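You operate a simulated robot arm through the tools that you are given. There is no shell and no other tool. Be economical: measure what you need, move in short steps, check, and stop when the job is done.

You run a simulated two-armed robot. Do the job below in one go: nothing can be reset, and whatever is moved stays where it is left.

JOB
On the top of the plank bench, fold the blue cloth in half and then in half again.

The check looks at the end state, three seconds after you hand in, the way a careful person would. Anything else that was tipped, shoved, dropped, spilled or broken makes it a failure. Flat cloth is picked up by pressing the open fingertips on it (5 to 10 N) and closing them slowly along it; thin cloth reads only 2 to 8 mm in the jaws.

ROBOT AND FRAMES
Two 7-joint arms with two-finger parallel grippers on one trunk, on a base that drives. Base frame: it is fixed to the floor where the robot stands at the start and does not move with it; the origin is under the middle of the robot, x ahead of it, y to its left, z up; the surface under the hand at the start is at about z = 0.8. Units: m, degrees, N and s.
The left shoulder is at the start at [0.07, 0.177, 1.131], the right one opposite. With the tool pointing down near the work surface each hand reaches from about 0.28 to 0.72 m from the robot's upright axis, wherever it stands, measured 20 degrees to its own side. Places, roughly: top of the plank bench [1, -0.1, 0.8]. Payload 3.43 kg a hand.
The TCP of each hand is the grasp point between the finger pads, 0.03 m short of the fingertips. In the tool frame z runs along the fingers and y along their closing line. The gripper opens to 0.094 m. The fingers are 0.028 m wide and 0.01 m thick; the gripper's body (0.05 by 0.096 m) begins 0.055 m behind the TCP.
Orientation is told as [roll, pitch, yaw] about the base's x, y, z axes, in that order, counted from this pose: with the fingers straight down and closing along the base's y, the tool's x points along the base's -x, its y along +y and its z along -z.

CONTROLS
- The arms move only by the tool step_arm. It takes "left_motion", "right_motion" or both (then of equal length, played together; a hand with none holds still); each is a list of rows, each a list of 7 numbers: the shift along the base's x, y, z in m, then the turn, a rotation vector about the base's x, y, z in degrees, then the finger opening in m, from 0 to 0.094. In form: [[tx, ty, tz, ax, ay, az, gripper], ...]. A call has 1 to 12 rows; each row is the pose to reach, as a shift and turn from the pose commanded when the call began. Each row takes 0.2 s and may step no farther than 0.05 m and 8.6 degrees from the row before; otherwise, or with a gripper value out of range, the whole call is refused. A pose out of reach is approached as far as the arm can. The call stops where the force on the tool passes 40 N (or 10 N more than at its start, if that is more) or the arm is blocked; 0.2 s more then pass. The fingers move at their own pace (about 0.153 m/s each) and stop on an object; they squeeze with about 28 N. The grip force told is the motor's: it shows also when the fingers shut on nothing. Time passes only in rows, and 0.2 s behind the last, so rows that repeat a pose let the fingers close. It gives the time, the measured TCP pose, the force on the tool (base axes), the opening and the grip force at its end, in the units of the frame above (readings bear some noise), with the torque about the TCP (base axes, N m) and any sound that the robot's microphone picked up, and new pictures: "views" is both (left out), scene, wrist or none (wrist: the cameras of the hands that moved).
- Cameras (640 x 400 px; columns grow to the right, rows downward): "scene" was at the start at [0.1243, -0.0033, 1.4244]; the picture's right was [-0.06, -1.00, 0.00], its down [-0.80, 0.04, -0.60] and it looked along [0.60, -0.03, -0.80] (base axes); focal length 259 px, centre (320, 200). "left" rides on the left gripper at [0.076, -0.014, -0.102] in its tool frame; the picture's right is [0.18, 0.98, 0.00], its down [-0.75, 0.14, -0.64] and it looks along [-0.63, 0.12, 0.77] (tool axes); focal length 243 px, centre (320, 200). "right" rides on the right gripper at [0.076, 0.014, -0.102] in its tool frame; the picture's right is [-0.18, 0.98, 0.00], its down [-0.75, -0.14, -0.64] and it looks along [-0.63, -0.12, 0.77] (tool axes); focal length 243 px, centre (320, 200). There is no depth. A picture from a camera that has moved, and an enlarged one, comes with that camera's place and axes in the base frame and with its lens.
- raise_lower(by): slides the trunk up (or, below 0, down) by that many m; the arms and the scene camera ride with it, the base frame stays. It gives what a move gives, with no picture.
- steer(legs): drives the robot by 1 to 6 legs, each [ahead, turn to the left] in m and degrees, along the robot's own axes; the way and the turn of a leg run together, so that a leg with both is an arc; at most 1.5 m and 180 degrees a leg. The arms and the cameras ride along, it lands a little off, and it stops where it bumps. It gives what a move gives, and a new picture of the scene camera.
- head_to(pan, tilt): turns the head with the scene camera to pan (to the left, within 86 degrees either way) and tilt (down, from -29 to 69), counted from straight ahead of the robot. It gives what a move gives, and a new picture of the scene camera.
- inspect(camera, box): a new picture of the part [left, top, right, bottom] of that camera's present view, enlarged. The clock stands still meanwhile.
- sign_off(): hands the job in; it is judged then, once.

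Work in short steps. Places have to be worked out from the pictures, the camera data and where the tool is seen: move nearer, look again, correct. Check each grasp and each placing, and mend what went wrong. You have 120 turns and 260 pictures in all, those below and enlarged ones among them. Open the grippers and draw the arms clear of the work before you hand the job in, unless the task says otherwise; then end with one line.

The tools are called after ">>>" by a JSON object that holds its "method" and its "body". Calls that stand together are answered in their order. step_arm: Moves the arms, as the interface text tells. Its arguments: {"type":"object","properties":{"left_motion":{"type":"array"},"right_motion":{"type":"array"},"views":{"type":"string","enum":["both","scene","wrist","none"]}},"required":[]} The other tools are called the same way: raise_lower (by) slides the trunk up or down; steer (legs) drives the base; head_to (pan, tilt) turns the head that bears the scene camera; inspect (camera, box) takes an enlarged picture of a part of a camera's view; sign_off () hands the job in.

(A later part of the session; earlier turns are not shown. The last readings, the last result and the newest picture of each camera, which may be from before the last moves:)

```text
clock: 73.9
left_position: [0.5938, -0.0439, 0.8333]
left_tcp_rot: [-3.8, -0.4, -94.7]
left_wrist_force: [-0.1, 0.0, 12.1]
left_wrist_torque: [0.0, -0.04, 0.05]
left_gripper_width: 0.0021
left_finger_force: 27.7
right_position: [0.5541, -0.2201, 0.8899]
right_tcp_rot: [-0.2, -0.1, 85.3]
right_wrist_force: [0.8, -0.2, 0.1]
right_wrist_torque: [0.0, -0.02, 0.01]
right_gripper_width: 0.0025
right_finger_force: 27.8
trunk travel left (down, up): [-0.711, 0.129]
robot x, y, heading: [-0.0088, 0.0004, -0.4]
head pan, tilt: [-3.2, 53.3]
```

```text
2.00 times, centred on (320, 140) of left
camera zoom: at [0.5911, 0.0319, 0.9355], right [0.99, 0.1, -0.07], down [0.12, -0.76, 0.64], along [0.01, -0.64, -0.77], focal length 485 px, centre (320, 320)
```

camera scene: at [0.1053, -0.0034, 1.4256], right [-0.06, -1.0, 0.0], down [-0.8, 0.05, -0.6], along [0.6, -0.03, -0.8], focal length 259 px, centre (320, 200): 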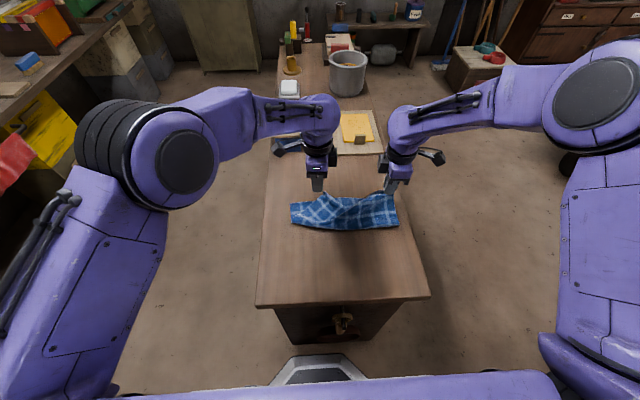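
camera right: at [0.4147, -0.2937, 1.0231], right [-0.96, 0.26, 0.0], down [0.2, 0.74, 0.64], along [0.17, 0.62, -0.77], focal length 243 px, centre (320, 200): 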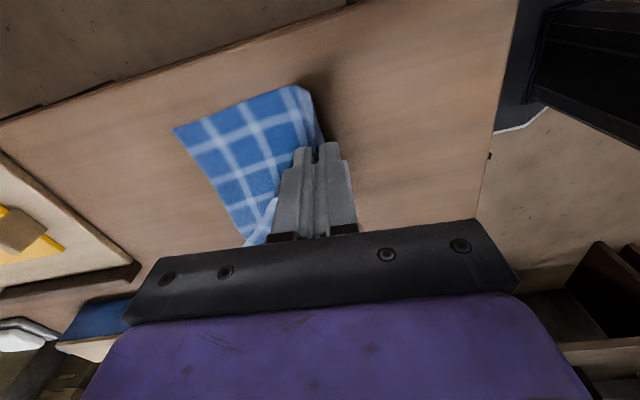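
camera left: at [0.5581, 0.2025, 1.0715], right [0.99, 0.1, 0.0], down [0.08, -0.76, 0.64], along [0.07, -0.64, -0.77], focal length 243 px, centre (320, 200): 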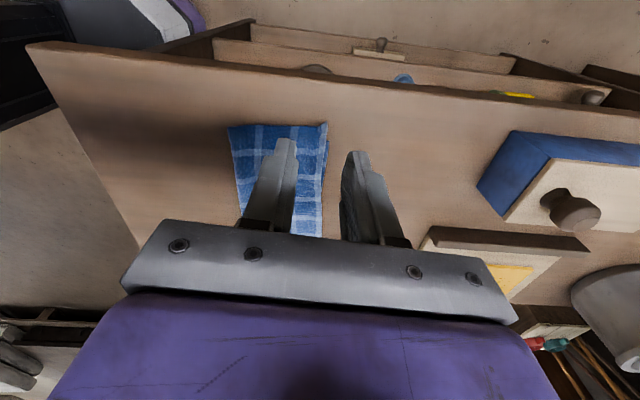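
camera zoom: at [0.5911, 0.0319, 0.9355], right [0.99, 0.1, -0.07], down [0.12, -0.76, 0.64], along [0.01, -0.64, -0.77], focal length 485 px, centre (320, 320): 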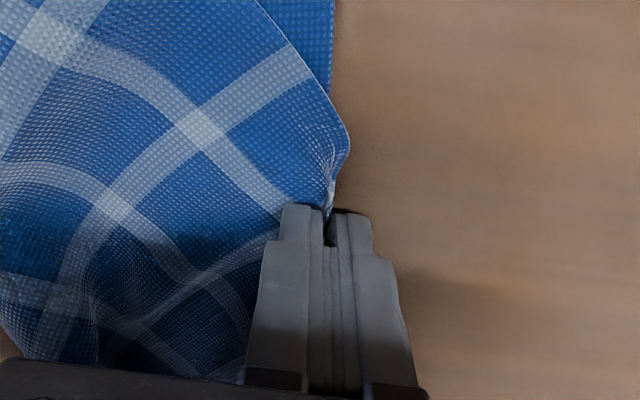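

Left corner is held now (2.1 mm). I raise both hands together, spreading the left outward and turning it +40°, to bring the flap upright above the fold.

>>> {"method": "step_arm", "body": {"left_motion": [[-0.004, 0.0, 0.02, 0, -2, 2, 0], [-0.012, 0.008, 0.04, 0, -4, 6, 0], [-0.025, 0.018, 0.055, 0, -4, 10, 0], [-0.038, 0.028, 0.065, 0, -4, 14, 0], [-0.052, 0.038, 0.072, 0, -4, 18, 0], [-0.066, 0.048, 0.078, 0, -4, 22, 0], [-0.08, 0.058, 0.082, 0, -4, 26, 0], [-0.095, 0.068, 0.085, 0, -4, 30, 0], [-0.11, 0.077, 0.085, 0, -4, 35, 0], [-0.125, 0.085, 0.085, 0, -4, 40, 0], [-0.125, 0.085, 0.085, 0, -4, 40, 0]], "right_motion": [[0, 0, 0.005, 0, 0, 0, 0], [0, 0, 0.01, 0, 0, 0, 0], [-0.01, 0, 0.015, 0, 0, 0, 0], [-0.02, 0, 0.02, 0, 0, 0, 0], [-0.03, 0, 0.025, 0, 0, 0, 0], [-0.04, 0, 0.03, 0, 0, 0, 0], [-0.05, 0, 0.03, 0, 0, 0, 0], [-0.06, 0, 0.03, 0, 0, 0, 0], [-0.075, 0, 0.03, 0, 0, 0, 0], [-0.09, 0, 0.03, 0, 0, 0, 0], [-0.09, 0, 0.03, 0, 0, 0, 0]]}}

>>> {"method": "inspect", "body": {"camera": "scene", "box": [260, 155, 420, 255]}}

```text
clock: 76.3
left_position: [0.4692, 0.0383, 0.9163]
left_tcp_rot: [-0.3, -1.3, -54.7]
left_wrist_force: [-0.1, -5.5, -0.4]
left_wrist_torque: [-0.16, -0.03, -0.01]
left_gripper_width: 0.0022
left_finger_force: 28.2
right_position: [0.4633, -0.2192, 0.9174]
right_tcp_rot: [-0.2, -0.2, 85.3]
right_wrist_force: [-0.2, 5.5, -0.5]
right_wrist_torque: [0.2, 0.0, -0.01]
right_gripper_width: 0.0025
right_finger_force: 28.4
trunk travel left (down, up): [-0.711, 0.129]
robot x, y, heading: [-0.0089, 0.0036, -0.2]
head pan, tilt: [-3.2, 53.3]
camera scene: at [0.1178, -0.0037, 1.4243], right [-0.06, -1.0, 0.0], down [-0.8, 0.05, -0.6], along [0.6, -0.03, -0.8], focal length 259 px, centre (320, 200)
camera right: at [0.4432, -0.2948, 1.0201], right [-0.96, 0.26, 0.0], down [0.2, 0.74, 0.64], along [0.17, 0.62, -0.76], focal length 243 px, centre (320, 200)
camera left: at [0.4116, 0.0949, 1.0182], right [0.7, 0.72, -0.01], down [0.54, -0.52, 0.66], along [0.47, -0.46, -0.75], focal length 243 px, centre (320, 200)
```

scene: 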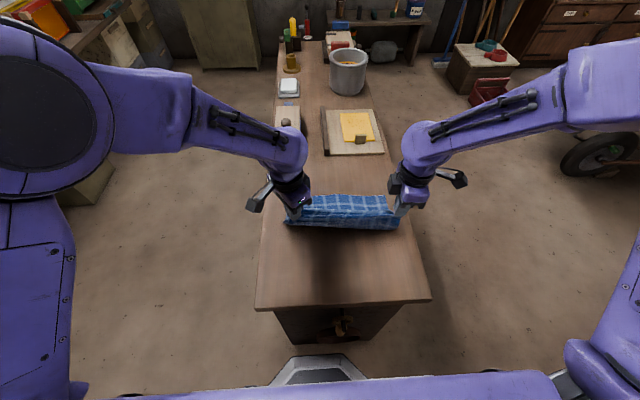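
right: 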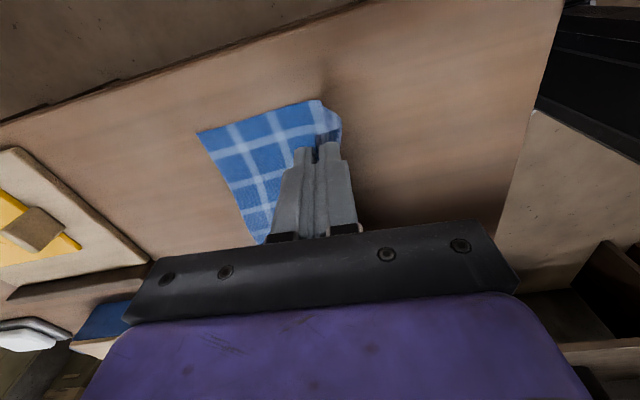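
left: 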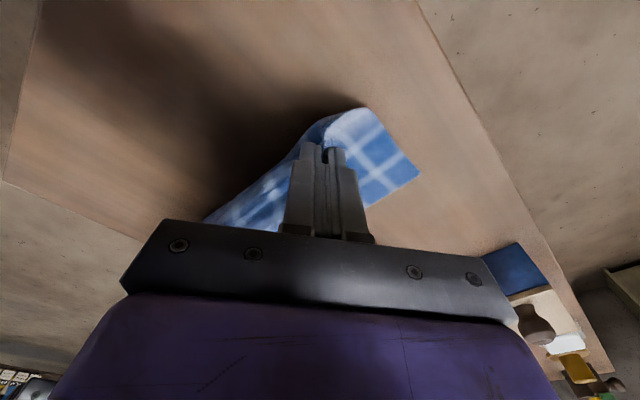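

```text
4.00 times, centred on (340, 205) of scene
camera zoom: at [0.1178, -0.0037, 1.4243], right [-0.06, -1.0, 0.0], down [-0.8, 0.05, -0.6], along [0.6, -0.03, -0.8], focal length 1037 px, centre (240, 180)
```

zoom: 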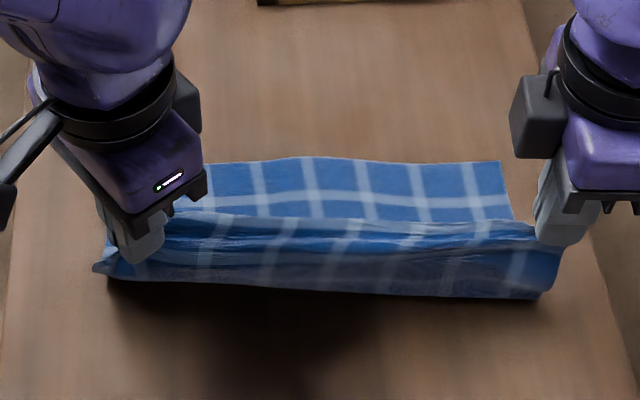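

Both corners held, edge taut and straight; lower far corners at ≈(0.596,0.067) and (0.586,-0.229). I move the hands back to x≈0.445 (slightly closer together) so the fold rolls back to the middle.

>>> {"method": "step_arm", "body": {"left_motion": [[-0.008, 0.002, 0.003, 0, 0, 0, 0], [-0.016, 0.004, 0.004, 0, 0, 0, 0], [-0.022, 0.0065, 0.004, 0, 0, 0, 0], [-0.022, 0.0065, 0.004, 0, 0, 0, 0], [-0.022, 0.0065, 0.004, 0, 0, 0, 0]], "right_motion": [[-0.007, 0.004, 0.003, 0, 0, 0, 0], [-0.014, 0.008, 0.004, 0, 0, 0, 0], [-0.018, 0.0105, 0.004, 0, 0, 0, 0], [-0.018, 0.0105, 0.004, 0, 0, 0, 0], [-0.018, 0.0105, 0.004, 0, 0, 0, 0]], "views": "wrist"}}

>>> {"method": "inspect", "body": {"camera": "scene", "box": [260, 155, 420, 255]}}

```text
clock: 77.5
left_position: [0.4472, 0.0471, 0.9213]
left_tcp_rot: [-0.1, -1.3, -54.9]
left_wrist_force: [-0.1, -2.6, -0.8]
left_wrist_torque: [-0.08, -0.01, -0.06]
left_gripper_width: 0.0023
left_finger_force: 27.2
right_position: [0.4475, -0.2083, 0.9214]
right_tcp_rot: [-0.1, -0.1, 85.3]
right_wrist_force: [0.6, 2.5, -0.1]
right_wrist_torque: [0.08, -0.02, 0.01]
right_gripper_width: 0.0029
right_finger_force: 27.7
trunk travel left (down, up): [-0.711, 0.129]
robot x, y, heading: [-0.0115, -0.0, -0.2]
head pan, tilt: [-3.2, 53.3]
camera right: at [0.4251, -0.2839, 1.025], right [-0.96, 0.26, 0.0], down [0.2, 0.74, 0.64], along [0.17, 0.62, -0.77], focal length 243 px, centre (320, 200)
camera left: at [0.3905, 0.1019, 1.0222], right [0.7, 0.72, -0.01], down [0.54, -0.52, 0.66], along [0.47, -0.46, -0.75], focal length 243 px, centre (320, 200)
```

right: 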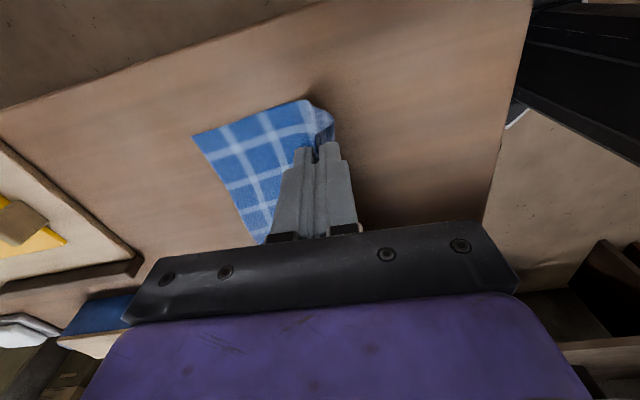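
left: 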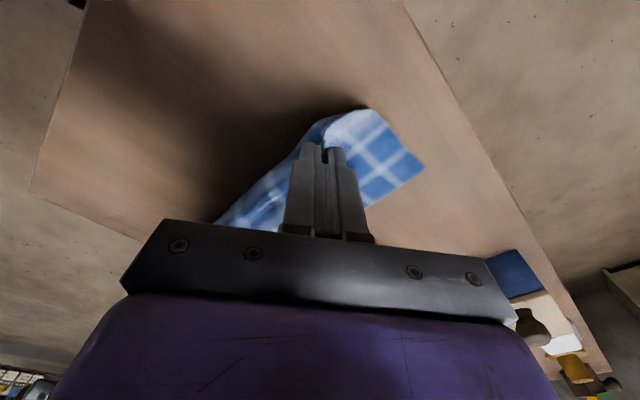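

```text
4.00 times, centred on (340, 205) of scene
camera zoom: at [0.117, -0.0037, 1.4244], right [-0.06, -1.0, 0.0], down [-0.8, 0.05, -0.6], along [0.6, -0.03, -0.8], focal length 1037 px, centre (240, 180)
```

zoom: 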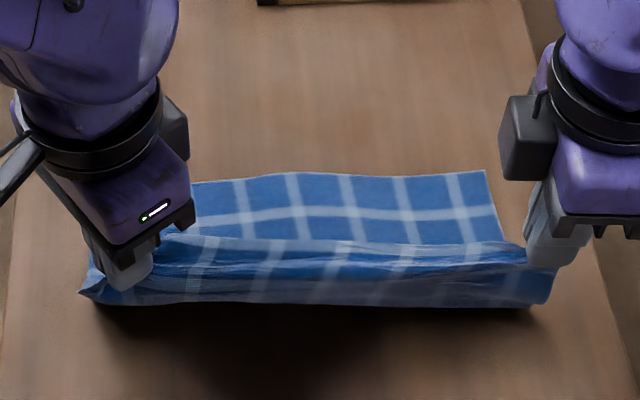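

Right side fold is right (lower 0.119 m), left lower part only ~0.097 m. I move the left hand back 3 cm more, right 1 cm.

>>> {"method": "step_arm", "body": {"left_motion": [[-0.01, 0.0, 0.003, 0, 0, 0, 0], [-0.02, 0.0, 0.004, 0, 0, 0, 0], [-0.03, 0.0, 0.004, 0, 0, 0, 0], [-0.03, 0.0, 0.004, 0, 0, 0, 0], [-0.03, 0.0, 0.004, 0, 0, 0, 0]], "right_motion": [[-0.004, 0.0, 0.002, 0, 0, 0, 0], [-0.008, 0.0, 0.002, 0, 0, 0, 0], [-0.01, 0.0, 0.002, 0, 0, 0, 0], [-0.01, 0.0, 0.002, 0, 0, 0, 0], [-0.01, 0.0, 0.002, 0, 0, 0, 0]], "views": "wrist"}}

>>> {"method": "inspect", "body": {"camera": "scene", "box": [260, 155, 420, 255]}}

```text
clock: 78.7
left_position: [0.4183, 0.0467, 0.9245]
left_tcp_rot: [-0.2, -1.4, -54.8]
left_wrist_force: [-0.2, -3.2, 0.2]
left_wrist_torque: [-0.11, -0.02, -0.05]
left_gripper_width: 0.0023
left_finger_force: 28.0
right_position: [0.4359, -0.2093, 0.9243]
right_tcp_rot: [-0.1, -0.1, 85.3]
right_wrist_force: [-0.1, 3.6, 0.2]
right_wrist_torque: [0.14, 0.0, -0.02]
right_gripper_width: 0.0027
right_finger_force: 28.0
trunk travel left (down, up): [-0.711, 0.129]
robot x, y, heading: [-0.0093, -0.0013, -0.1]
head pan, tilt: [-3.2, 53.3]
camera right: at [0.4152, -0.2841, 1.0269], right [-0.96, 0.26, 0.0], down [0.2, 0.74, 0.64], along [0.17, 0.62, -0.77], focal length 243 px, centre (320, 200)
camera left: at [0.3598, 0.1027, 1.0262], right [0.7, 0.72, -0.01], down [0.54, -0.52, 0.66], along [0.47, -0.46, -0.75], focal length 243 px, centre (320, 200)
```

right: 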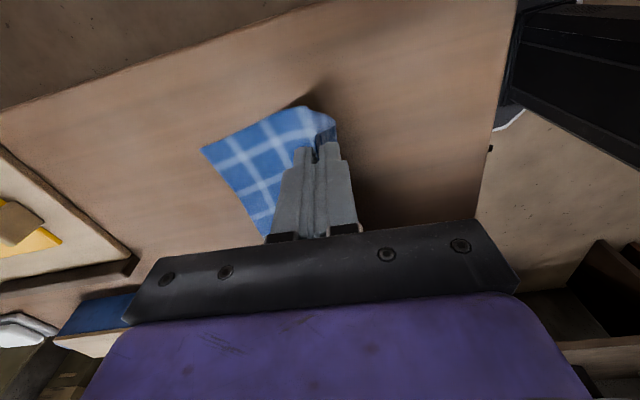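
left: 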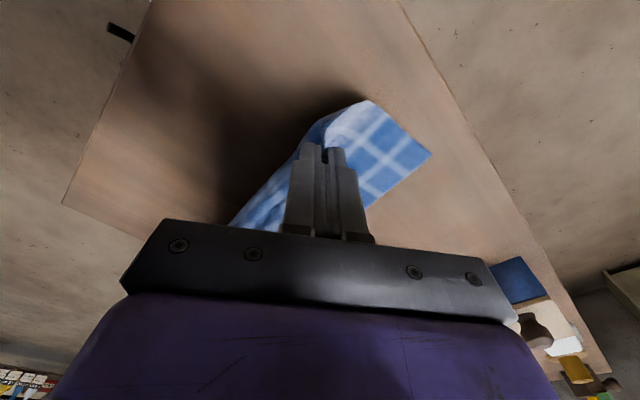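

```text
4.00 times, centred on (340, 205) of scene
camera zoom: at [0.1169, -0.0036, 1.4244], right [-0.06, -1.0, 0.0], down [-0.8, 0.05, -0.6], along [0.6, -0.03, -0.8], focal length 1037 px, centre (240, 180)
```

zoom: 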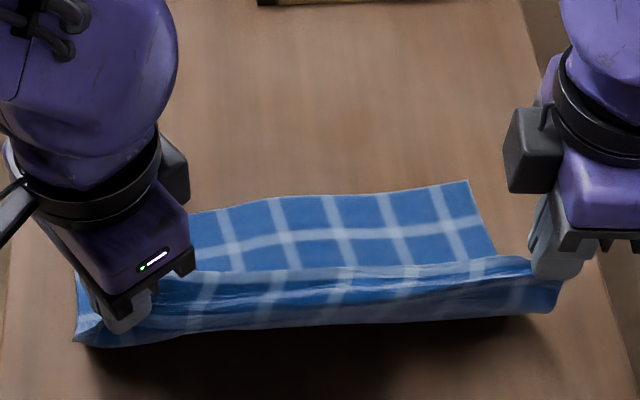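

The lower layer slides along with the hands, so I'll do this cleanly: back the base 6 cm and unfold the cloth flat again by lowering both hands toward me.

>>> {"method": "steer", "body": {"legs": [[-0.06, 0]]}}

>>> {"method": "step_arm", "body": {"left_motion": [[-0.002, 0.002, -0.02, 0, 0, 0, 0], [-0.005, 0.004, -0.04, 0, 0, 0, 0], [-0.01, 0.006, -0.06, 0, 0, 0, 0], [-0.015, 0.008, -0.075, 0, 0, 0, 0], [-0.018, 0.008, -0.082, 0, 0, 0, 0], [-0.018, 0.008, -0.082, 0, 0, 0, 0]], "right_motion": [[-0.003, 0.0, -0.02, 0, 0, 0, 0], [-0.007, 0.0, -0.04, 0, 0, 0, 0], [-0.012, 0.0, -0.06, 0, 0, 0, 0], [-0.016, 0.0, -0.075, 0, 0, 0, 0], [-0.018, 0.0, -0.082, 0, 0, 0, 0], [-0.018, 0.0, -0.082, 0, 0, 0, 0]], "views": "wrist"}}

>>> {"method": "inspect", "body": {"camera": "scene", "box": [240, 145, 440, 270]}}

```text
clock: 79.6
left_position: [0.3576, 0.0471, 0.9236]
left_tcp_rot: [-0.3, -1.4, -54.9]
left_wrist_force: [0.6, -4.5, -0.1]
left_wrist_torque: [-0.13, 0.07, -0.06]
left_gripper_width: 0.0023
left_finger_force: 28.0
right_position: [0.3766, -0.2088, 0.9252]
right_tcp_rot: [0.1, -0.2, 85.4]
right_wrist_force: [0.4, 3.1, -0.4]
right_wrist_torque: [0.14, 0.0, 0.03]
right_gripper_width: 0.0025
right_finger_force: 28.2
trunk travel left (down, up): [-0.711, 0.129]
robot x, y, heading: [-0.072, 0.0012, -0.2]
head pan, tilt: [-3.2, 53.3]
camera scene: at [0.0578, -0.0035, 1.4242], right [-0.06, -1.0, 0.0], down [-0.8, 0.05, -0.6], along [0.6, -0.03, -0.8], focal length 259 px, centre (320, 200)
```

scene: 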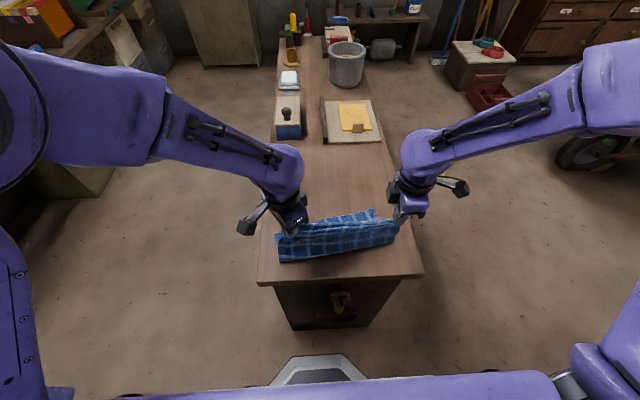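

```text
clock: 81.0
left_position: [0.338, 0.0547, 0.8416]
left_tcp_rot: [-0.1, -1.5, -54.7]
left_wrist_force: [-0.2, -10.6, -0.8]
left_wrist_torque: [-0.31, 0.0, -0.07]
left_gripper_width: 0.002
left_finger_force: 27.9
right_position: [0.3587, -0.2087, 0.8426]
right_tcp_rot: [-0.1, -0.1, 85.3]
right_wrist_force: [1.2, 10.3, 0.4]
right_wrist_torque: [0.31, 0.0, 0.01]
right_gripper_width: 0.0028
right_finger_force: 27.8
trunk travel left (down, up): [-0.711, 0.129]
robot x, y, heading: [-0.0689, 0.0013, -0.2]
head pan, tilt: [-3.2, 53.3]
camera right: at [0.3362, -0.284, 0.9447], right [-0.96, 0.26, 0.0], down [0.2, 0.74, 0.64], along [0.17, 0.62, -0.77], focal length 243 px, centre (320, 200)
camera left: at [0.2809, 0.1107, 0.9435], right [0.7, 0.72, -0.01], down [0.54, -0.52, 0.66], along [0.47, -0.46, -0.75], focal length 243 px, centre (320, 200)
```

right: 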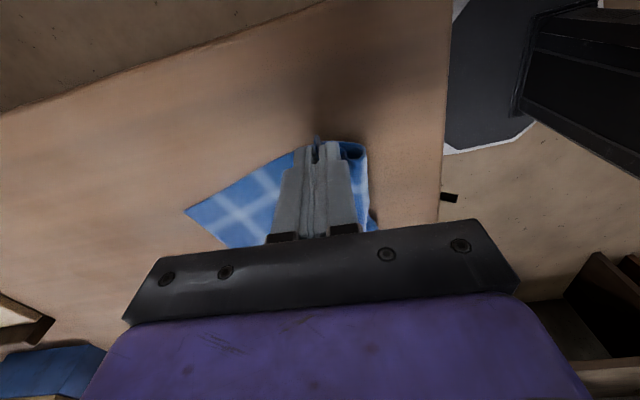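
left: 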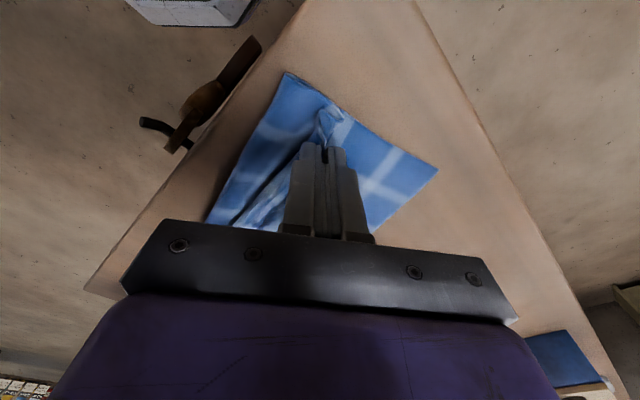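

```text
3.20 times, centred on (340, 208) of scene
camera zoom: at [0.0562, -0.0035, 1.4244], right [-0.06, -1.0, 0.0], down [-0.8, 0.05, -0.6], along [0.6, -0.03, -0.8], focal length 829 px, centre (256, 176)
```

zoom: 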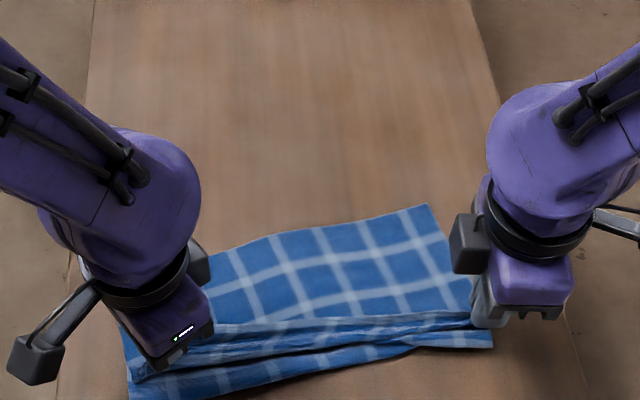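

Instead of unfolding, the bundle slid with its fold near the front edge; the lower layer is about half (0.115 m) with far corners at (0.407,0.104) and (0.475,-0.185). So the fold is about mid — I carry the flap over onto those corners with a low arc.

>>> {"method": "step_arm", "body": {"left_motion": [[0.0, -0.004, 0.02, 0, 0, 0, 0], [0.005, -0.002, 0.04, 0, 0, 0, 0], [0.015, 0.003, 0.052, 0, 0, 0, 0], [0.027, 0.007, 0.05, 0, 0, 0, 0], [0.038, 0.011, 0.04, 0, 0, 0, 0], [0.047, 0.015, 0.028, 0, 0, 0, 0], [0.052, 0.017, 0.016, 0, 0, 0, 0], [0.054, 0.017, 0.008, 0, 0, 0, 0], [0.054, 0.017, 0.008, 0, 0, 0, 0]], "right_motion": [[0.005, 0.006, 0.02, 0, 0, 0, 0], [0.015, 0.012, 0.04, 0, 0, 0, 0], [0.03, 0.016, 0.055, 0, 0, 0, 0], [0.05, 0.02, 0.058, 0, 0, 0, 0], [0.068, 0.026, 0.05, 0, 0, 0, 0], [0.085, 0.031, 0.036, 0, 0, 0, 0], [0.096, 0.035, 0.022, 0, 0, 0, 0], [0.103, 0.037, 0.01, 0, 0, 0, 0], [0.103, 0.037, 0.01, 0, 0, 0, 0]], "views": "wrist"}}

>>> {"method": "inspect", "body": {"camera": "scene", "box": [240, 145, 440, 270]}}

```text
clock: 83.0
left_position: [0.3921, 0.0729, 0.8503]
left_tcp_rot: [-0.2, -1.5, -54.8]
left_wrist_force: [0.4, -0.7, -0.3]
left_wrist_torque: [-0.06, -0.05, -0.04]
left_gripper_width: 0.0022
left_finger_force: 28.3
right_position: [0.4616, -0.1722, 0.852]
right_tcp_rot: [-0.1, -0.2, 85.3]
right_wrist_force: [0.4, 1.9, 0.2]
right_wrist_torque: [0.06, -0.01, 0.08]
right_gripper_width: 0.0024
right_finger_force: 28.1
trunk travel left (down, up): [-0.711, 0.129]
robot x, y, heading: [-0.0687, -0.0017, 0.0]
head pan, tilt: [-3.2, 53.3]
camera right: at [0.4396, -0.2463, 0.955], right [-0.96, 0.26, 0.0], down [0.2, 0.74, 0.64], along [0.17, 0.62, -0.77], focal length 243 px, centre (320, 200)
camera left: at [0.3345, 0.128, 0.9517], right [0.7, 0.72, -0.01], down [0.54, -0.52, 0.66], along [0.47, -0.46, -0.75], focal length 243 px, centre (320, 200)
```

right: 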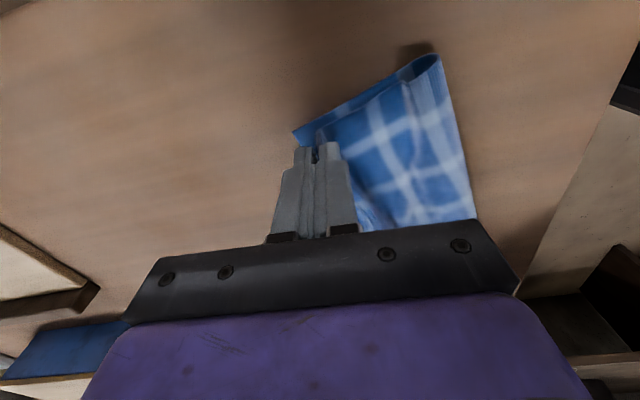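
left: 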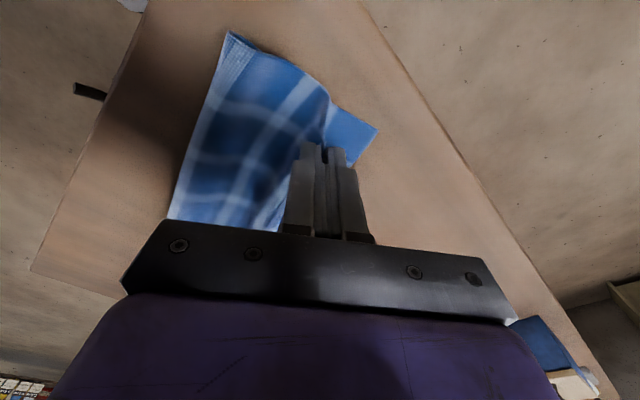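

```text
3.20 times, centred on (340, 208) of scene
camera zoom: at [0.0556, -0.0035, 1.4244], right [-0.06, -1.0, 0.0], down [-0.8, 0.05, -0.6], along [0.6, -0.03, -0.8], focal length 829 px, centre (256, 176)
```

zoom: 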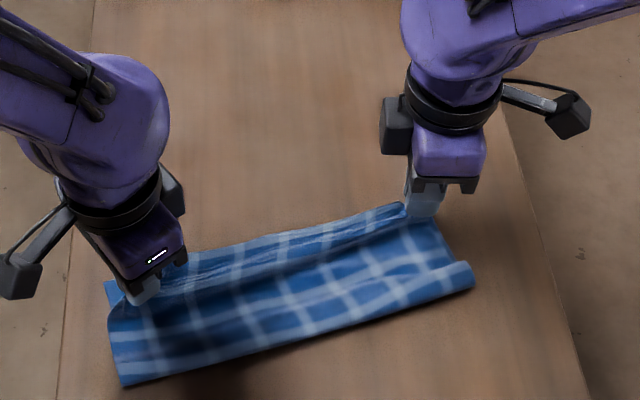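

That gives a neat fold. I enlarge both wrist views to check the corner alignment.

>>> {"method": "inspect", "body": {"camera": "left", "box": [150, 20, 430, 195]}}

>>> {"method": "inspect", "body": {"camera": "right", "box": [240, 40, 480, 190]}}

```text
2.29 times, centred on (290, 108) of left
camera zoom: at [0.3345, 0.128, 0.9517], right [0.7, 0.72, -0.01], down [0.54, -0.52, 0.66], along [0.47, -0.46, -0.75], focal length 555 px, centre (389, 411)
```

zoom: 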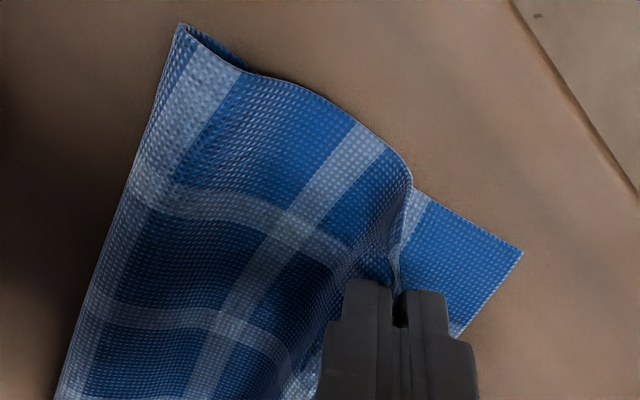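

```text
2.67 times, centred on (360, 115) of right
camera zoom: at [0.4396, -0.2463, 0.955], right [-0.96, 0.26, 0.0], down [0.2, 0.74, 0.64], along [0.17, 0.62, -0.77], focal length 647 px, centre (213, 427)
```

zoom: 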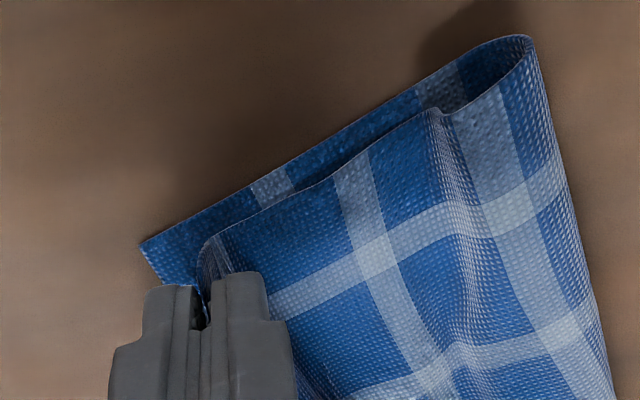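

Alignment is good on both sides. I lower ~13 mm, open gradually to 50 mm, and rise only 15 mm before checking for clinging.

>>> {"method": "step_arm", "body": {"left_motion": [[0, 0, -0.007, 0, 0, 0, 0], [0, 0, -0.013, 0, 0, 0, 0], [0, 0, -0.013, 0, 0, 0, 0.01], [0, 0, -0.012, 0, 0, 0, 0.02], [0, 0, -0.01, 0, 0, 0, 0.03], [0, 0, -0.008, 0, 0, 0, 0.04], [0, 0, -0.004, 0, 0, 0, 0.05], [0, 0, 0.004, 0, 0, 0, 0.05], [0, 0, 0.01, 0, 0, 0, 0.05]], "right_motion": [[0, 0, -0.007, 0, 0, 0, 0], [0, 0, -0.014, 0, 0, 0, 0], [0, 0, -0.014, 0, 0, 0, 0.01], [0, 0, -0.013, 0, 0, 0, 0.02], [0, 0, -0.011, 0, 0, 0, 0.03], [0, 0, -0.009, 0, 0, 0, 0.04], [0, 0, -0.004, 0, 0, 0, 0.05], [0, 0, 0.004, 0, 0, 0, 0.05], [0, 0, 0.01, 0, 0, 0, 0.05]], "views": "none"}}

>>> {"method": "inspect", "body": {"camera": "left", "box": [150, 20, 430, 195]}}

>>> {"method": "inspect", "body": {"camera": "right", "box": [240, 40, 480, 190]}}

>>> {"method": "inspect", "body": {"camera": "scene", "box": [240, 145, 440, 270]}}

```text
clock: 85.0
left_position: [0.3922, 0.0713, 0.8615]
left_tcp_rot: [0.0, -1.4, -54.8]
left_wrist_force: [0.2, 0.0, 0.1]
left_wrist_torque: [-0.01, -0.03, 0.01]
left_gripper_width: 0.0499
left_finger_force: 0.0
right_position: [0.4607, -0.1726, 0.8618]
right_tcp_rot: [-0.1, -0.1, 85.3]
right_wrist_force: [-0.1, -0.1, -0.4]
right_wrist_torque: [-0.01, -0.01, 0.03]
right_gripper_width: 0.0499
right_finger_force: 0.0
trunk travel left (down, up): [-0.711, 0.129]
robot x, y, heading: [-0.0681, -0.0002, 0.1]
head pan, tilt: [-3.2, 53.3]
```

```text
2.29 times, centred on (290, 108) of left
camera zoom: at [0.3347, 0.1277, 0.9627], right [0.7, 0.72, -0.01], down [0.54, -0.52, 0.66], along [0.47, -0.46, -0.75], focal length 555 px, centre (389, 411)
```

zoom: 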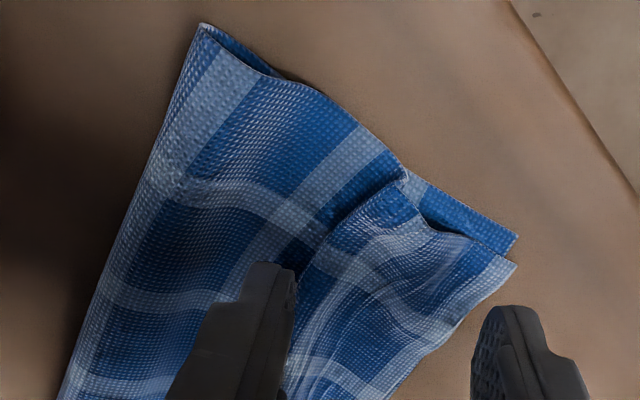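

```text
2.67 times, centred on (360, 115) of right
camera zoom: at [0.4395, -0.2468, 0.9647], right [-0.96, 0.26, 0.0], down [0.2, 0.74, 0.64], along [0.17, 0.62, -0.77], focal length 647 px, centre (213, 427)
```

zoom: 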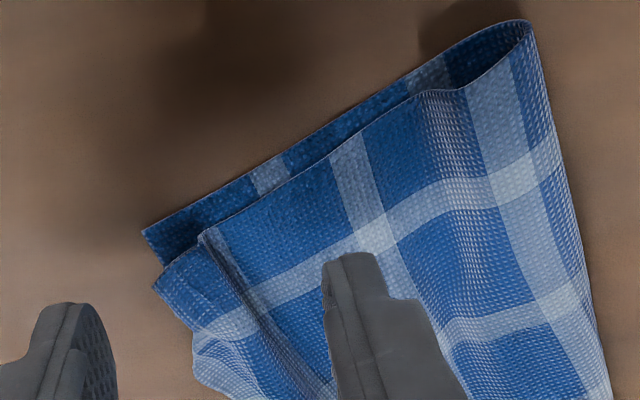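

```text
3.20 times, centred on (340, 208) of scene
camera zoom: at [0.0559, -0.0034, 1.4244], right [-0.06, -1.0, 0.0], down [-0.8, 0.05, -0.6], along [0.6, -0.03, -0.8], focal length 829 px, centre (256, 176)
```

zoom: 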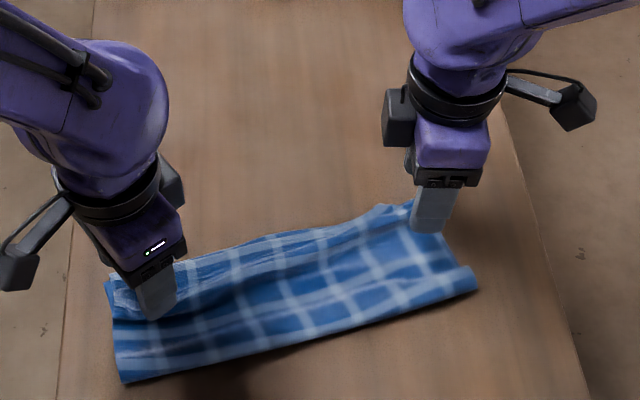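

Excellent — both corners released and aligned within about 1 cm. I raise the hands straight up and clear to see the result.

>>> {"method": "step_arm", "body": {"left_motion": [[0, 0, 0.02, 0, 0, 0, 0.05], [0, 0, 0.05, 0, 0, 0, 0.05], [0, 0.03, 0.08, 0, 0, 0, 0.05], [0, 0.07, 0.1, 0, 0, 0, 0.05], [0, 0.1, 0.12, 0, 0, 0, 0.05]], "right_motion": [[0, 0, 0.02, 0, 0, 0, 0.05], [0, 0, 0.05, 0, 0, 0, 0.05], [0, -0.03, 0.08, 0, 0, 0, 0.05], [0, -0.07, 0.1, 0, 0, 0, 0.05], [0, -0.1, 0.12, 0, 0, 0, 0.05]], "views": "none"}}

>>> {"method": "inspect", "body": {"camera": "scene", "box": [240, 145, 440, 270]}}

```text
clock: 86.2
left_position: [0.3925, 0.1725, 0.9808]
left_tcp_rot: [-0.1, -1.5, -54.8]
left_wrist_force: [-0.7, 0.0, 0.5]
left_wrist_torque: [0.04, -0.01, 0.0]
left_gripper_width: 0.0502
left_finger_force: 0.0
right_position: [0.4598, -0.273, 0.9833]
right_tcp_rot: [-0.2, -0.1, 85.4]
right_wrist_force: [0.0, 0.3, 1.1]
right_wrist_torque: [0.0, 0.0, -0.01]
right_gripper_width: 0.0498
right_finger_force: 0.1
trunk travel left (down, up): [-0.711, 0.129]
robot x, y, heading: [-0.0689, -0.0018, -0.3]
head pan, tilt: [-3.2, 53.3]
```

```text
3.20 times, centred on (340, 208) of scene
camera zoom: at [0.0545, -0.0032, 1.4245], right [-0.06, -1.0, 0.0], down [-0.8, 0.05, -0.6], along [0.6, -0.03, -0.8], focal length 829 px, centre (256, 176)
```

zoom: 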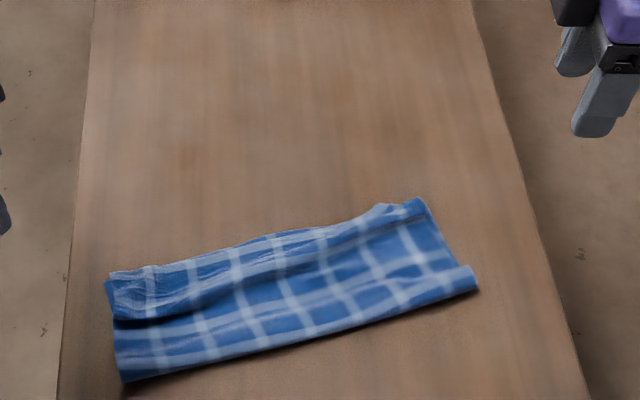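

A good half-fold; ends roughly aligned but the top layer has a ripple along the middle. I look at it with the wrist cameras.

>>> {"method": "inspect", "body": {"camera": "left", "box": [120, 40, 520, 290]}}

>>> {"method": "inspect", "body": {"camera": "right", "box": [200, 40, 600, 290]}}

```text
1.60 times, centred on (320, 165) of left
camera zoom: at [0.334, 0.2291, 1.083], right [0.7, 0.72, -0.01], down [0.54, -0.52, 0.66], along [0.47, -0.46, -0.75], focal length 388 px, centre (320, 256)
```

zoom: 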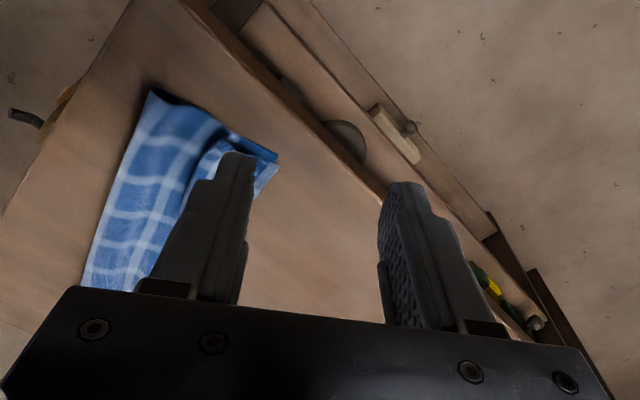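

```text
1.60 times, centred on (400, 165) of right
camera zoom: at [0.4385, -0.3471, 1.0854], right [-0.96, 0.26, 0.0], down [0.2, 0.74, 0.64], along [0.17, 0.62, -0.77], focal length 388 px, centre (192, 256)
```

zoom: 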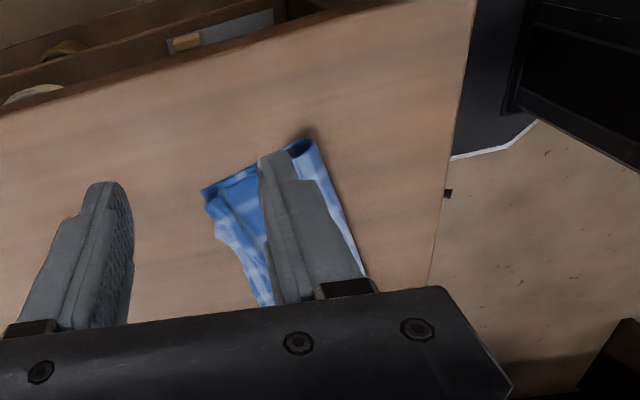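

The fold bulge is still open. I'll back the base 5 cm for room, turn both hands to close along the strip (yaw ≈14°), and then smooth the bulge toward the fold with light pressure.

>>> {"method": "steer", "body": {"legs": [[-0.05, 0]]}}

>>> {"method": "step_arm", "body": {"left_motion": [[0.006, -0.015, 0, 0, 0, 7, 0.07], [0.012, -0.03, 0, 0, 0, 14, 0.09], [0.018, -0.045, 0, 0, 0, 21, 0.09], [0.024, -0.06, 0, 0, 0, 28, 0.09], [0.03, -0.075, -0.01, 0, 0, 35, 0.09], [0.036, -0.09, -0.02, 0, 0, 42, 0.09], [0.042, -0.105, -0.03, 0, 0, 49, 0.09], [0.048, -0.12, -0.045, 0, 0, 56, 0.09], [0.054, -0.135, -0.06, 0, 0, 63, 0.09], [0.0585, -0.1455, -0.08, 0, 0, 69, 0.09], [0.0585, -0.1455, -0.1, 0, 0, 69, 0.09], [0.0585, -0.1455, -0.1, 0, 0, 69, 0.09]], "right_motion": [[0.003, 0.015, 0, 0, 0, -7, 0.07], [0.006, 0.03, 0, 0, 0, -14, 0.09], [0.009, 0.045, 0, 0, 0, -21, 0.09], [0.012, 0.06, 0, 0, 0, -28, 0.09], [0.015, 0.075, -0.01, 0, 0, -35, 0.09], [0.018, 0.09, -0.02, 0, 0, -42, 0.09], [0.02, 0.105, -0.03, 0, 0, -49, 0.09], [0.022, 0.12, -0.045, 0, 0, -56, 0.09], [0.024, 0.135, -0.06, 0, 0, -64, 0.09], [0.027, 0.154, -0.08, 0, 0, -71, 0.09], [0.027, 0.154, -0.1, 0, 0, -71, 0.09], [0.027, 0.154, -0.1, 0, 0, -71, 0.09]]}}

```text
clock: 87.2
left_position: [0.3454, 0.1732, 0.979]
left_tcp_rot: [-0.2, -1.3, -54.8]
left_wrist_force: [0.6, -0.2, -0.2]
left_wrist_torque: [-0.02, 0.03, -0.01]
left_gripper_width: 0.0501
left_finger_force: 0.0
right_position: [0.413, -0.2735, 0.9802]
right_tcp_rot: [0.0, 0.0, 85.3]
right_wrist_force: [-0.3, -1.4, 0.3]
right_wrist_torque: [0.01, 0.02, -0.01]
right_gripper_width: 0.0499
right_finger_force: 0.0
trunk travel left (down, up): [-0.711, 0.129]
robot x, y, heading: [-0.1196, -0.0009, 0.0]
head pan, tilt: [-3.2, 53.3]
camera scene: at [0.0094, -0.0035, 1.424], right [-0.06, -1.0, 0.0], down [-0.8, 0.05, -0.6], along [0.59, -0.03, -0.8], focal length 259 px, centre (320, 200)
```

scene: 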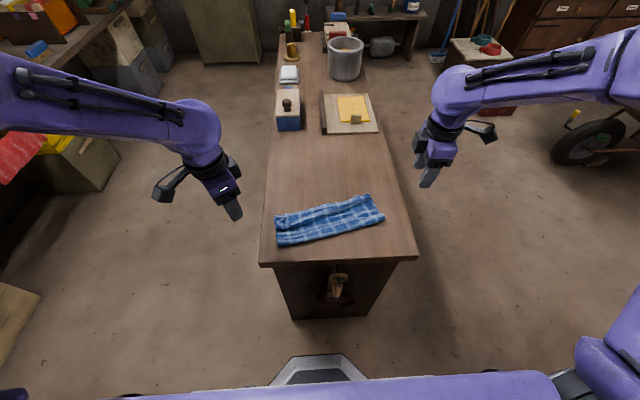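

```text
clock: 89.8
left_position: [0.4079, 0.0341, 0.8864]
left_tcp_rot: [-2.0, -0.8, 16.2]
left_wrist_force: [-1.5, 0.2, -0.1]
left_wrist_torque: [0.0, -0.02, 0.01]
left_gripper_width: 0.0902
left_finger_force: 0.1
right_position: [0.4378, -0.1181, 0.8825]
right_tcp_rot: [-0.1, -0.1, 14.2]
right_wrist_force: [-0.1, 0.0, 0.1]
right_wrist_torque: [-0.01, 0.01, 0.01]
right_gripper_width: 0.0899
right_finger_force: 0.0
trunk travel left (down, up): [-0.711, 0.129]
robot x, y, heading: [-0.1163, 0.0013, -0.3]
head pan, tilt: [-3.2, 53.3]
camera scene: at [0.0054, -0.0029, 1.4245], right [-0.06, -1.0, 0.0], down [-0.8, 0.05, -0.6], along [0.6, -0.04, -0.8], focal length 259 px, centre (320, 200)
camera right: at [0.3597, -0.1228, 0.9845], right [-0.06, 1.0, 0.0], down [0.76, 0.05, 0.64], along [0.64, 0.04, -0.77], focal length 243 px, centre (320, 200)
camera left: at [0.3355, 0.001, 0.9893], right [-0.45, 0.89, -0.04], down [0.67, 0.37, 0.65], along [0.59, 0.27, -0.76], focal length 243 px, centre (320, 200)
```

scene: 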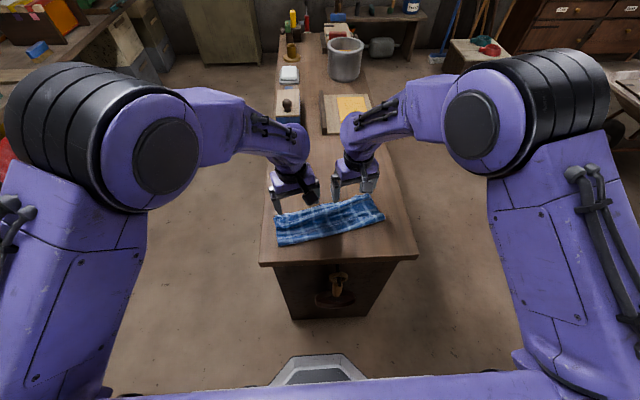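
right: 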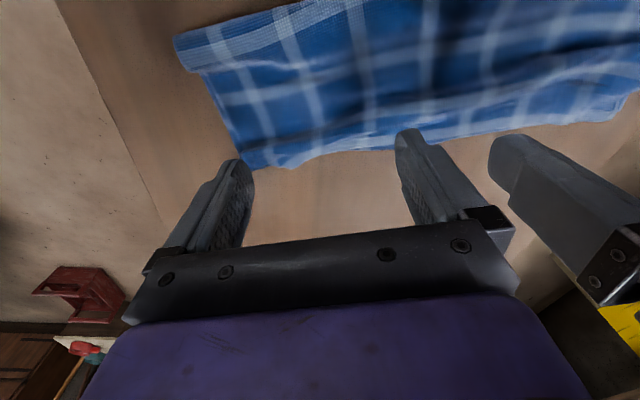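
left: 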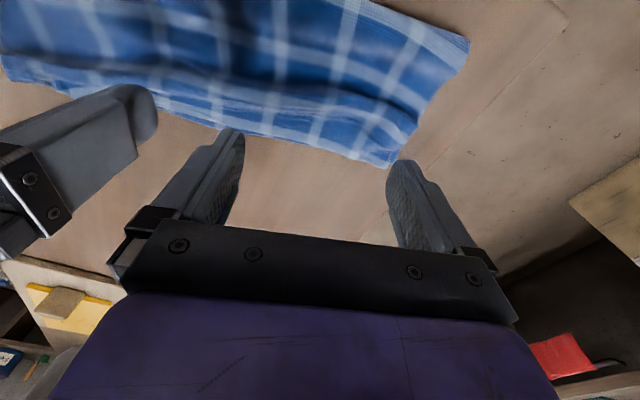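

Right hand is positioned about 2 cm inside the far edge. I lower it to light contact and stroke toward the fold by 5 cm, then lift.

>>> {"method": "step_arm", "body": {"right_motion": [[0, 0, -0.02, 0, 0, 0, 0.09], [0, 0, -0.036, 0, 0, 0, 0.09], [0, 0, -0.045, 0, 0, 0, 0.09], [-0.01, -0.0025, -0.0465, 0, 0, 0, 0.09], [-0.02, -0.005, -0.0465, 0, 0, 0, 0.09], [-0.03, -0.0075, -0.0465, 0, 0, 0, 0.09], [-0.04, -0.01, -0.0465, 0, 0, 0, 0.09], [-0.05, -0.0125, -0.0465, 0, 0, 0, 0.09], [-0.05, -0.0125, -0.0475, 0, 0, 0, 0.09]], "views": "wrist"}}

```text
clock: 91.8
left_position: [0.407, 0.0337, 0.8835]
left_tcp_rot: [-1.7, -0.6, 16.1]
left_wrist_force: [1.2, 0.4, -0.1]
left_wrist_torque: [-0.06, -0.05, 0.0]
left_gripper_width: 0.0901
left_finger_force: 0.1
right_position: [0.3888, -0.1312, 0.8359]
right_tcp_rot: [-0.1, 0.0, 14.4]
right_wrist_force: [0.2, 0.1, 0.6]
right_wrist_torque: [-0.01, -0.01, 0.0]
right_gripper_width: 0.0901
right_finger_force: 0.1
trunk travel left (down, up): [-0.711, 0.129]
robot x, y, heading: [-0.1179, 0.0009, -0.3]
head pan, tilt: [-3.2, 53.3]
camera right: at [0.3099, -0.1357, 0.9371], right [-0.06, 1.0, 0.0], down [0.76, 0.05, 0.64], along [0.64, 0.04, -0.77], focal length 243 px, centre (320, 200)
```

right: 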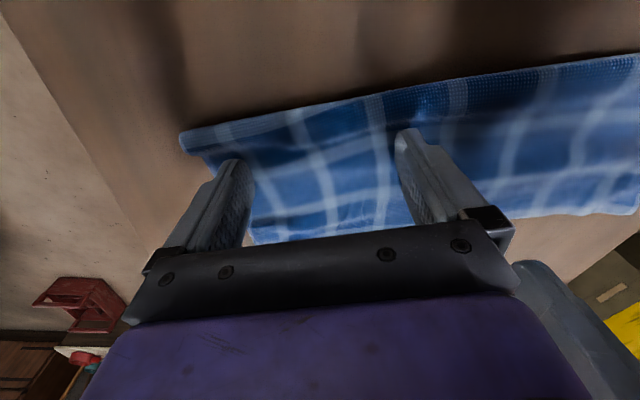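

The bulge has been pushed to the fold edge. I press down here, then lift and press again 2 cm nearer, on the bulge itself.

>>> {"method": "step_arm", "body": {"right_motion": [[0, 0, -0.002, 0, 0, 0, 0.09], [0, 0, -0.003, 0, 0, 0, 0.09], [0, 0, 0.02, 0, 0, 0, 0.09], [-0.018, -0.004, 0.02, 0, 0, 0, 0.09], [-0.018, -0.004, 0.005, 0, 0, 0, 0.09], [-0.018, -0.004, 0.0, 0, 0, 0, 0.09], [-0.018, -0.004, -0.003, 0, 0, 0, 0.09], [-0.018, -0.004, -0.003, 0, 0, 0, 0.09]], "views": "wrist"}}

```text
clock: 93.6
left_position: [0.4072, 0.0326, 0.8851]
left_tcp_rot: [-1.7, -0.6, 16.1]
left_wrist_force: [-0.6, 0.1, -0.4]
left_wrist_torque: [-0.01, 0.01, 0.03]
left_gripper_width: 0.0902
left_finger_force: 0.0
right_position: [0.3693, -0.1355, 0.8318]
right_tcp_rot: [-0.1, -0.1, 14.3]
right_wrist_force: [0.8, 0.3, 3.9]
right_wrist_torque: [0.04, -0.01, 0.05]
right_gripper_width: 0.09
right_finger_force: 0.0
trunk travel left (down, up): [-0.711, 0.129]
robot x, y, heading: [-0.1204, 0.0007, -0.3]
head pan, tilt: [-3.2, 53.3]
camera right: at [0.2916, -0.1394, 0.9345], right [-0.06, 1.0, 0.0], down [0.76, 0.05, 0.64], along [0.64, 0.04, -0.77], focal length 243 px, centre (320, 200)
```

right: 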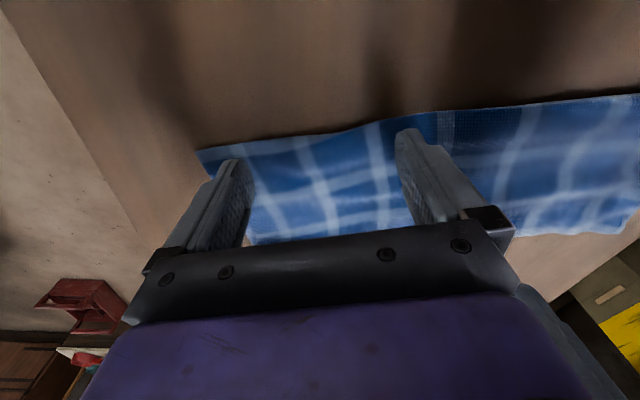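

That region is flat now. I move the left hand away, then stroke and press the middle and left sections with the right hand.

>>> {"method": "step_arm", "body": {"left_motion": [[0, 0.02, 0.03, 0, 0, 0, 0.09], [0, 0.05, 0.06, 0, 0, 0, 0.09], [0, 0.09, 0.09, 0, 0, 0, 0.09], [0, 0.13, 0.11, 0, 0, 0, 0.09], [0, 0.15, 0.12, 0, 0, 0, 0.09], [0, 0.15, 0.12, 0, 0, 0, 0.09], [0, 0.15, 0.12, 0, 0, 0, 0.09], [0, 0.15, 0.12, 0, 0, 0, 0.09]], "right_motion": [[0, 0, 0.03, 0, 0, 0, 0.09], [0.01, 0.02, 0.04, 0, 0, 0, 0.09], [0.025, 0.05, 0.04, 0, 0, 0, 0.09], [0.033, 0.08, 0.04, 0, 0, 0, 0.09], [0.033, 0.11, 0.04, 0, 0, 0, 0.09], [0.033, 0.11, 0.02, 0, 0, 0, 0.09], [0.033, 0.11, 0.008, 0, 0, 0, 0.09], [0.033, 0.11, 0.004, 0, 0, 0, 0.09]], "views": "wrist"}}

```text
clock: 95.4
left_position: [0.4014, 0.1773, 1.0005]
left_tcp_rot: [-0.1, -1.4, 14.3]
left_wrist_force: [0.7, -0.8, 0.1]
left_wrist_torque: [-0.01, 0.0, -0.03]
left_gripper_width: 0.09
left_finger_force: 0.0
right_position: [0.4042, -0.0236, 0.8356]
right_tcp_rot: [-0.1, -0.1, 14.2]
right_wrist_force: [0.2, 0.9, -0.8]
right_wrist_torque: [0.02, 0.02, -0.05]
right_gripper_width: 0.0898
right_finger_force: 0.1
trunk travel left (down, up): [-0.711, 0.129]
robot x, y, heading: [-0.1184, 0.0027, -0.4]
head pan, tilt: [-3.2, 53.3]
camera right: at [0.325, -0.028, 0.9389], right [-0.06, 1.0, 0.0], down [0.76, 0.05, 0.64], along [0.64, 0.04, -0.77], focal length 243 px, centre (320, 200)
camera left: at [0.3285, 0.1445, 1.1029], right [-0.42, 0.91, -0.01], down [0.68, 0.32, 0.66], along [0.6, 0.27, -0.75], focal length 243 px, centre (320, 200)
```

right: 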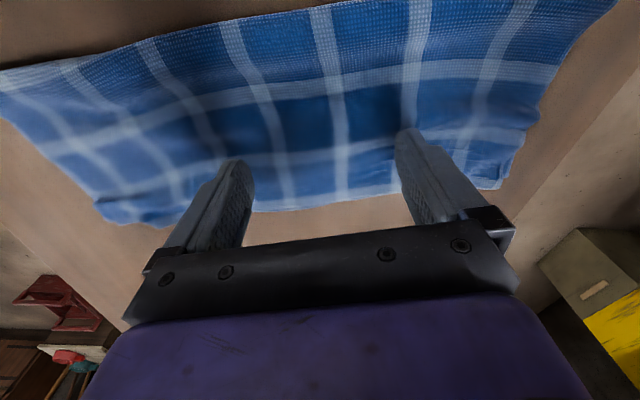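
left: 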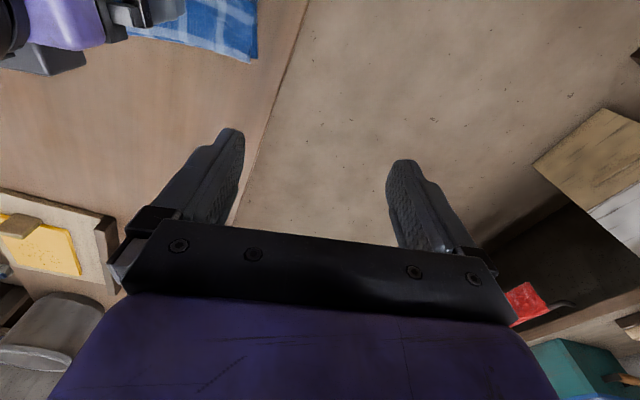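

The hand is just inside the far edge. I stroke toward the fold 5 cm, press, then press again 2 cm nearer.

>>> {"method": "step_arm", "body": {"right_motion": [[-0.01, -0.0025, -0.001, 0, 0, 0, 0.09], [-0.02, -0.005, -0.001, 0, 0, 0, 0.09], [-0.03, -0.0075, -0.001, 0, 0, 0, 0.09], [-0.04, -0.01, -0.001, 0, 0, 0, 0.09], [-0.05, -0.0125, -0.001, 0, 0, 0, 0.09], [-0.05, -0.0125, -0.004, 0, 0, 0, 0.09], [-0.05, -0.0125, 0.015, 0, 0, 0, 0.09], [-0.068, -0.0165, 0.015, 0, 0, 0, 0.09], [-0.068, -0.0165, 0.003, 0, 0, 0, 0.09], [-0.068, -0.0165, -0.003, 0, 0, 0, 0.09], [-0.068, -0.0165, -0.004, 0, 0, 0, 0.09]], "views": "wrist"}}

```text
clock: 97.8
left_position: [0.4023, 0.1781, 1.0003]
left_tcp_rot: [-0.1, -1.4, 14.2]
left_wrist_force: [0.0, -0.1, 0.1]
left_wrist_torque: [-0.02, -0.03, -0.01]
left_gripper_width: 0.0898
left_finger_force: 0.0
right_position: [0.3389, -0.0408, 0.8355]
right_tcp_rot: [0.7, -0.3, 13.6]
right_wrist_force: [0.3, -1.0, 0.2]
right_wrist_torque: [0.03, 0.0, 0.0]
right_gripper_width: 0.0897
right_finger_force: 0.1
trunk travel left (down, up): [-0.711, 0.129]
robot x, y, heading: [-0.1175, -0.0011, -0.0]
head pan, tilt: [-3.2, 53.3]
camera right: at [0.2599, -0.0466, 0.9366], right [-0.05, 1.0, 0.01], down [0.76, 0.03, 0.64], along [0.64, 0.04, -0.76], focal length 243 px, centre (320, 200)
```

right: 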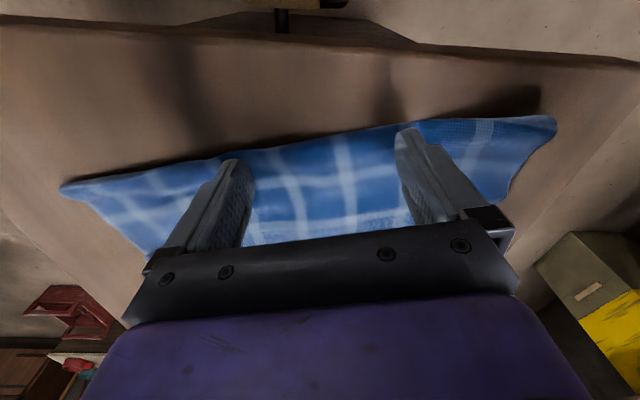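

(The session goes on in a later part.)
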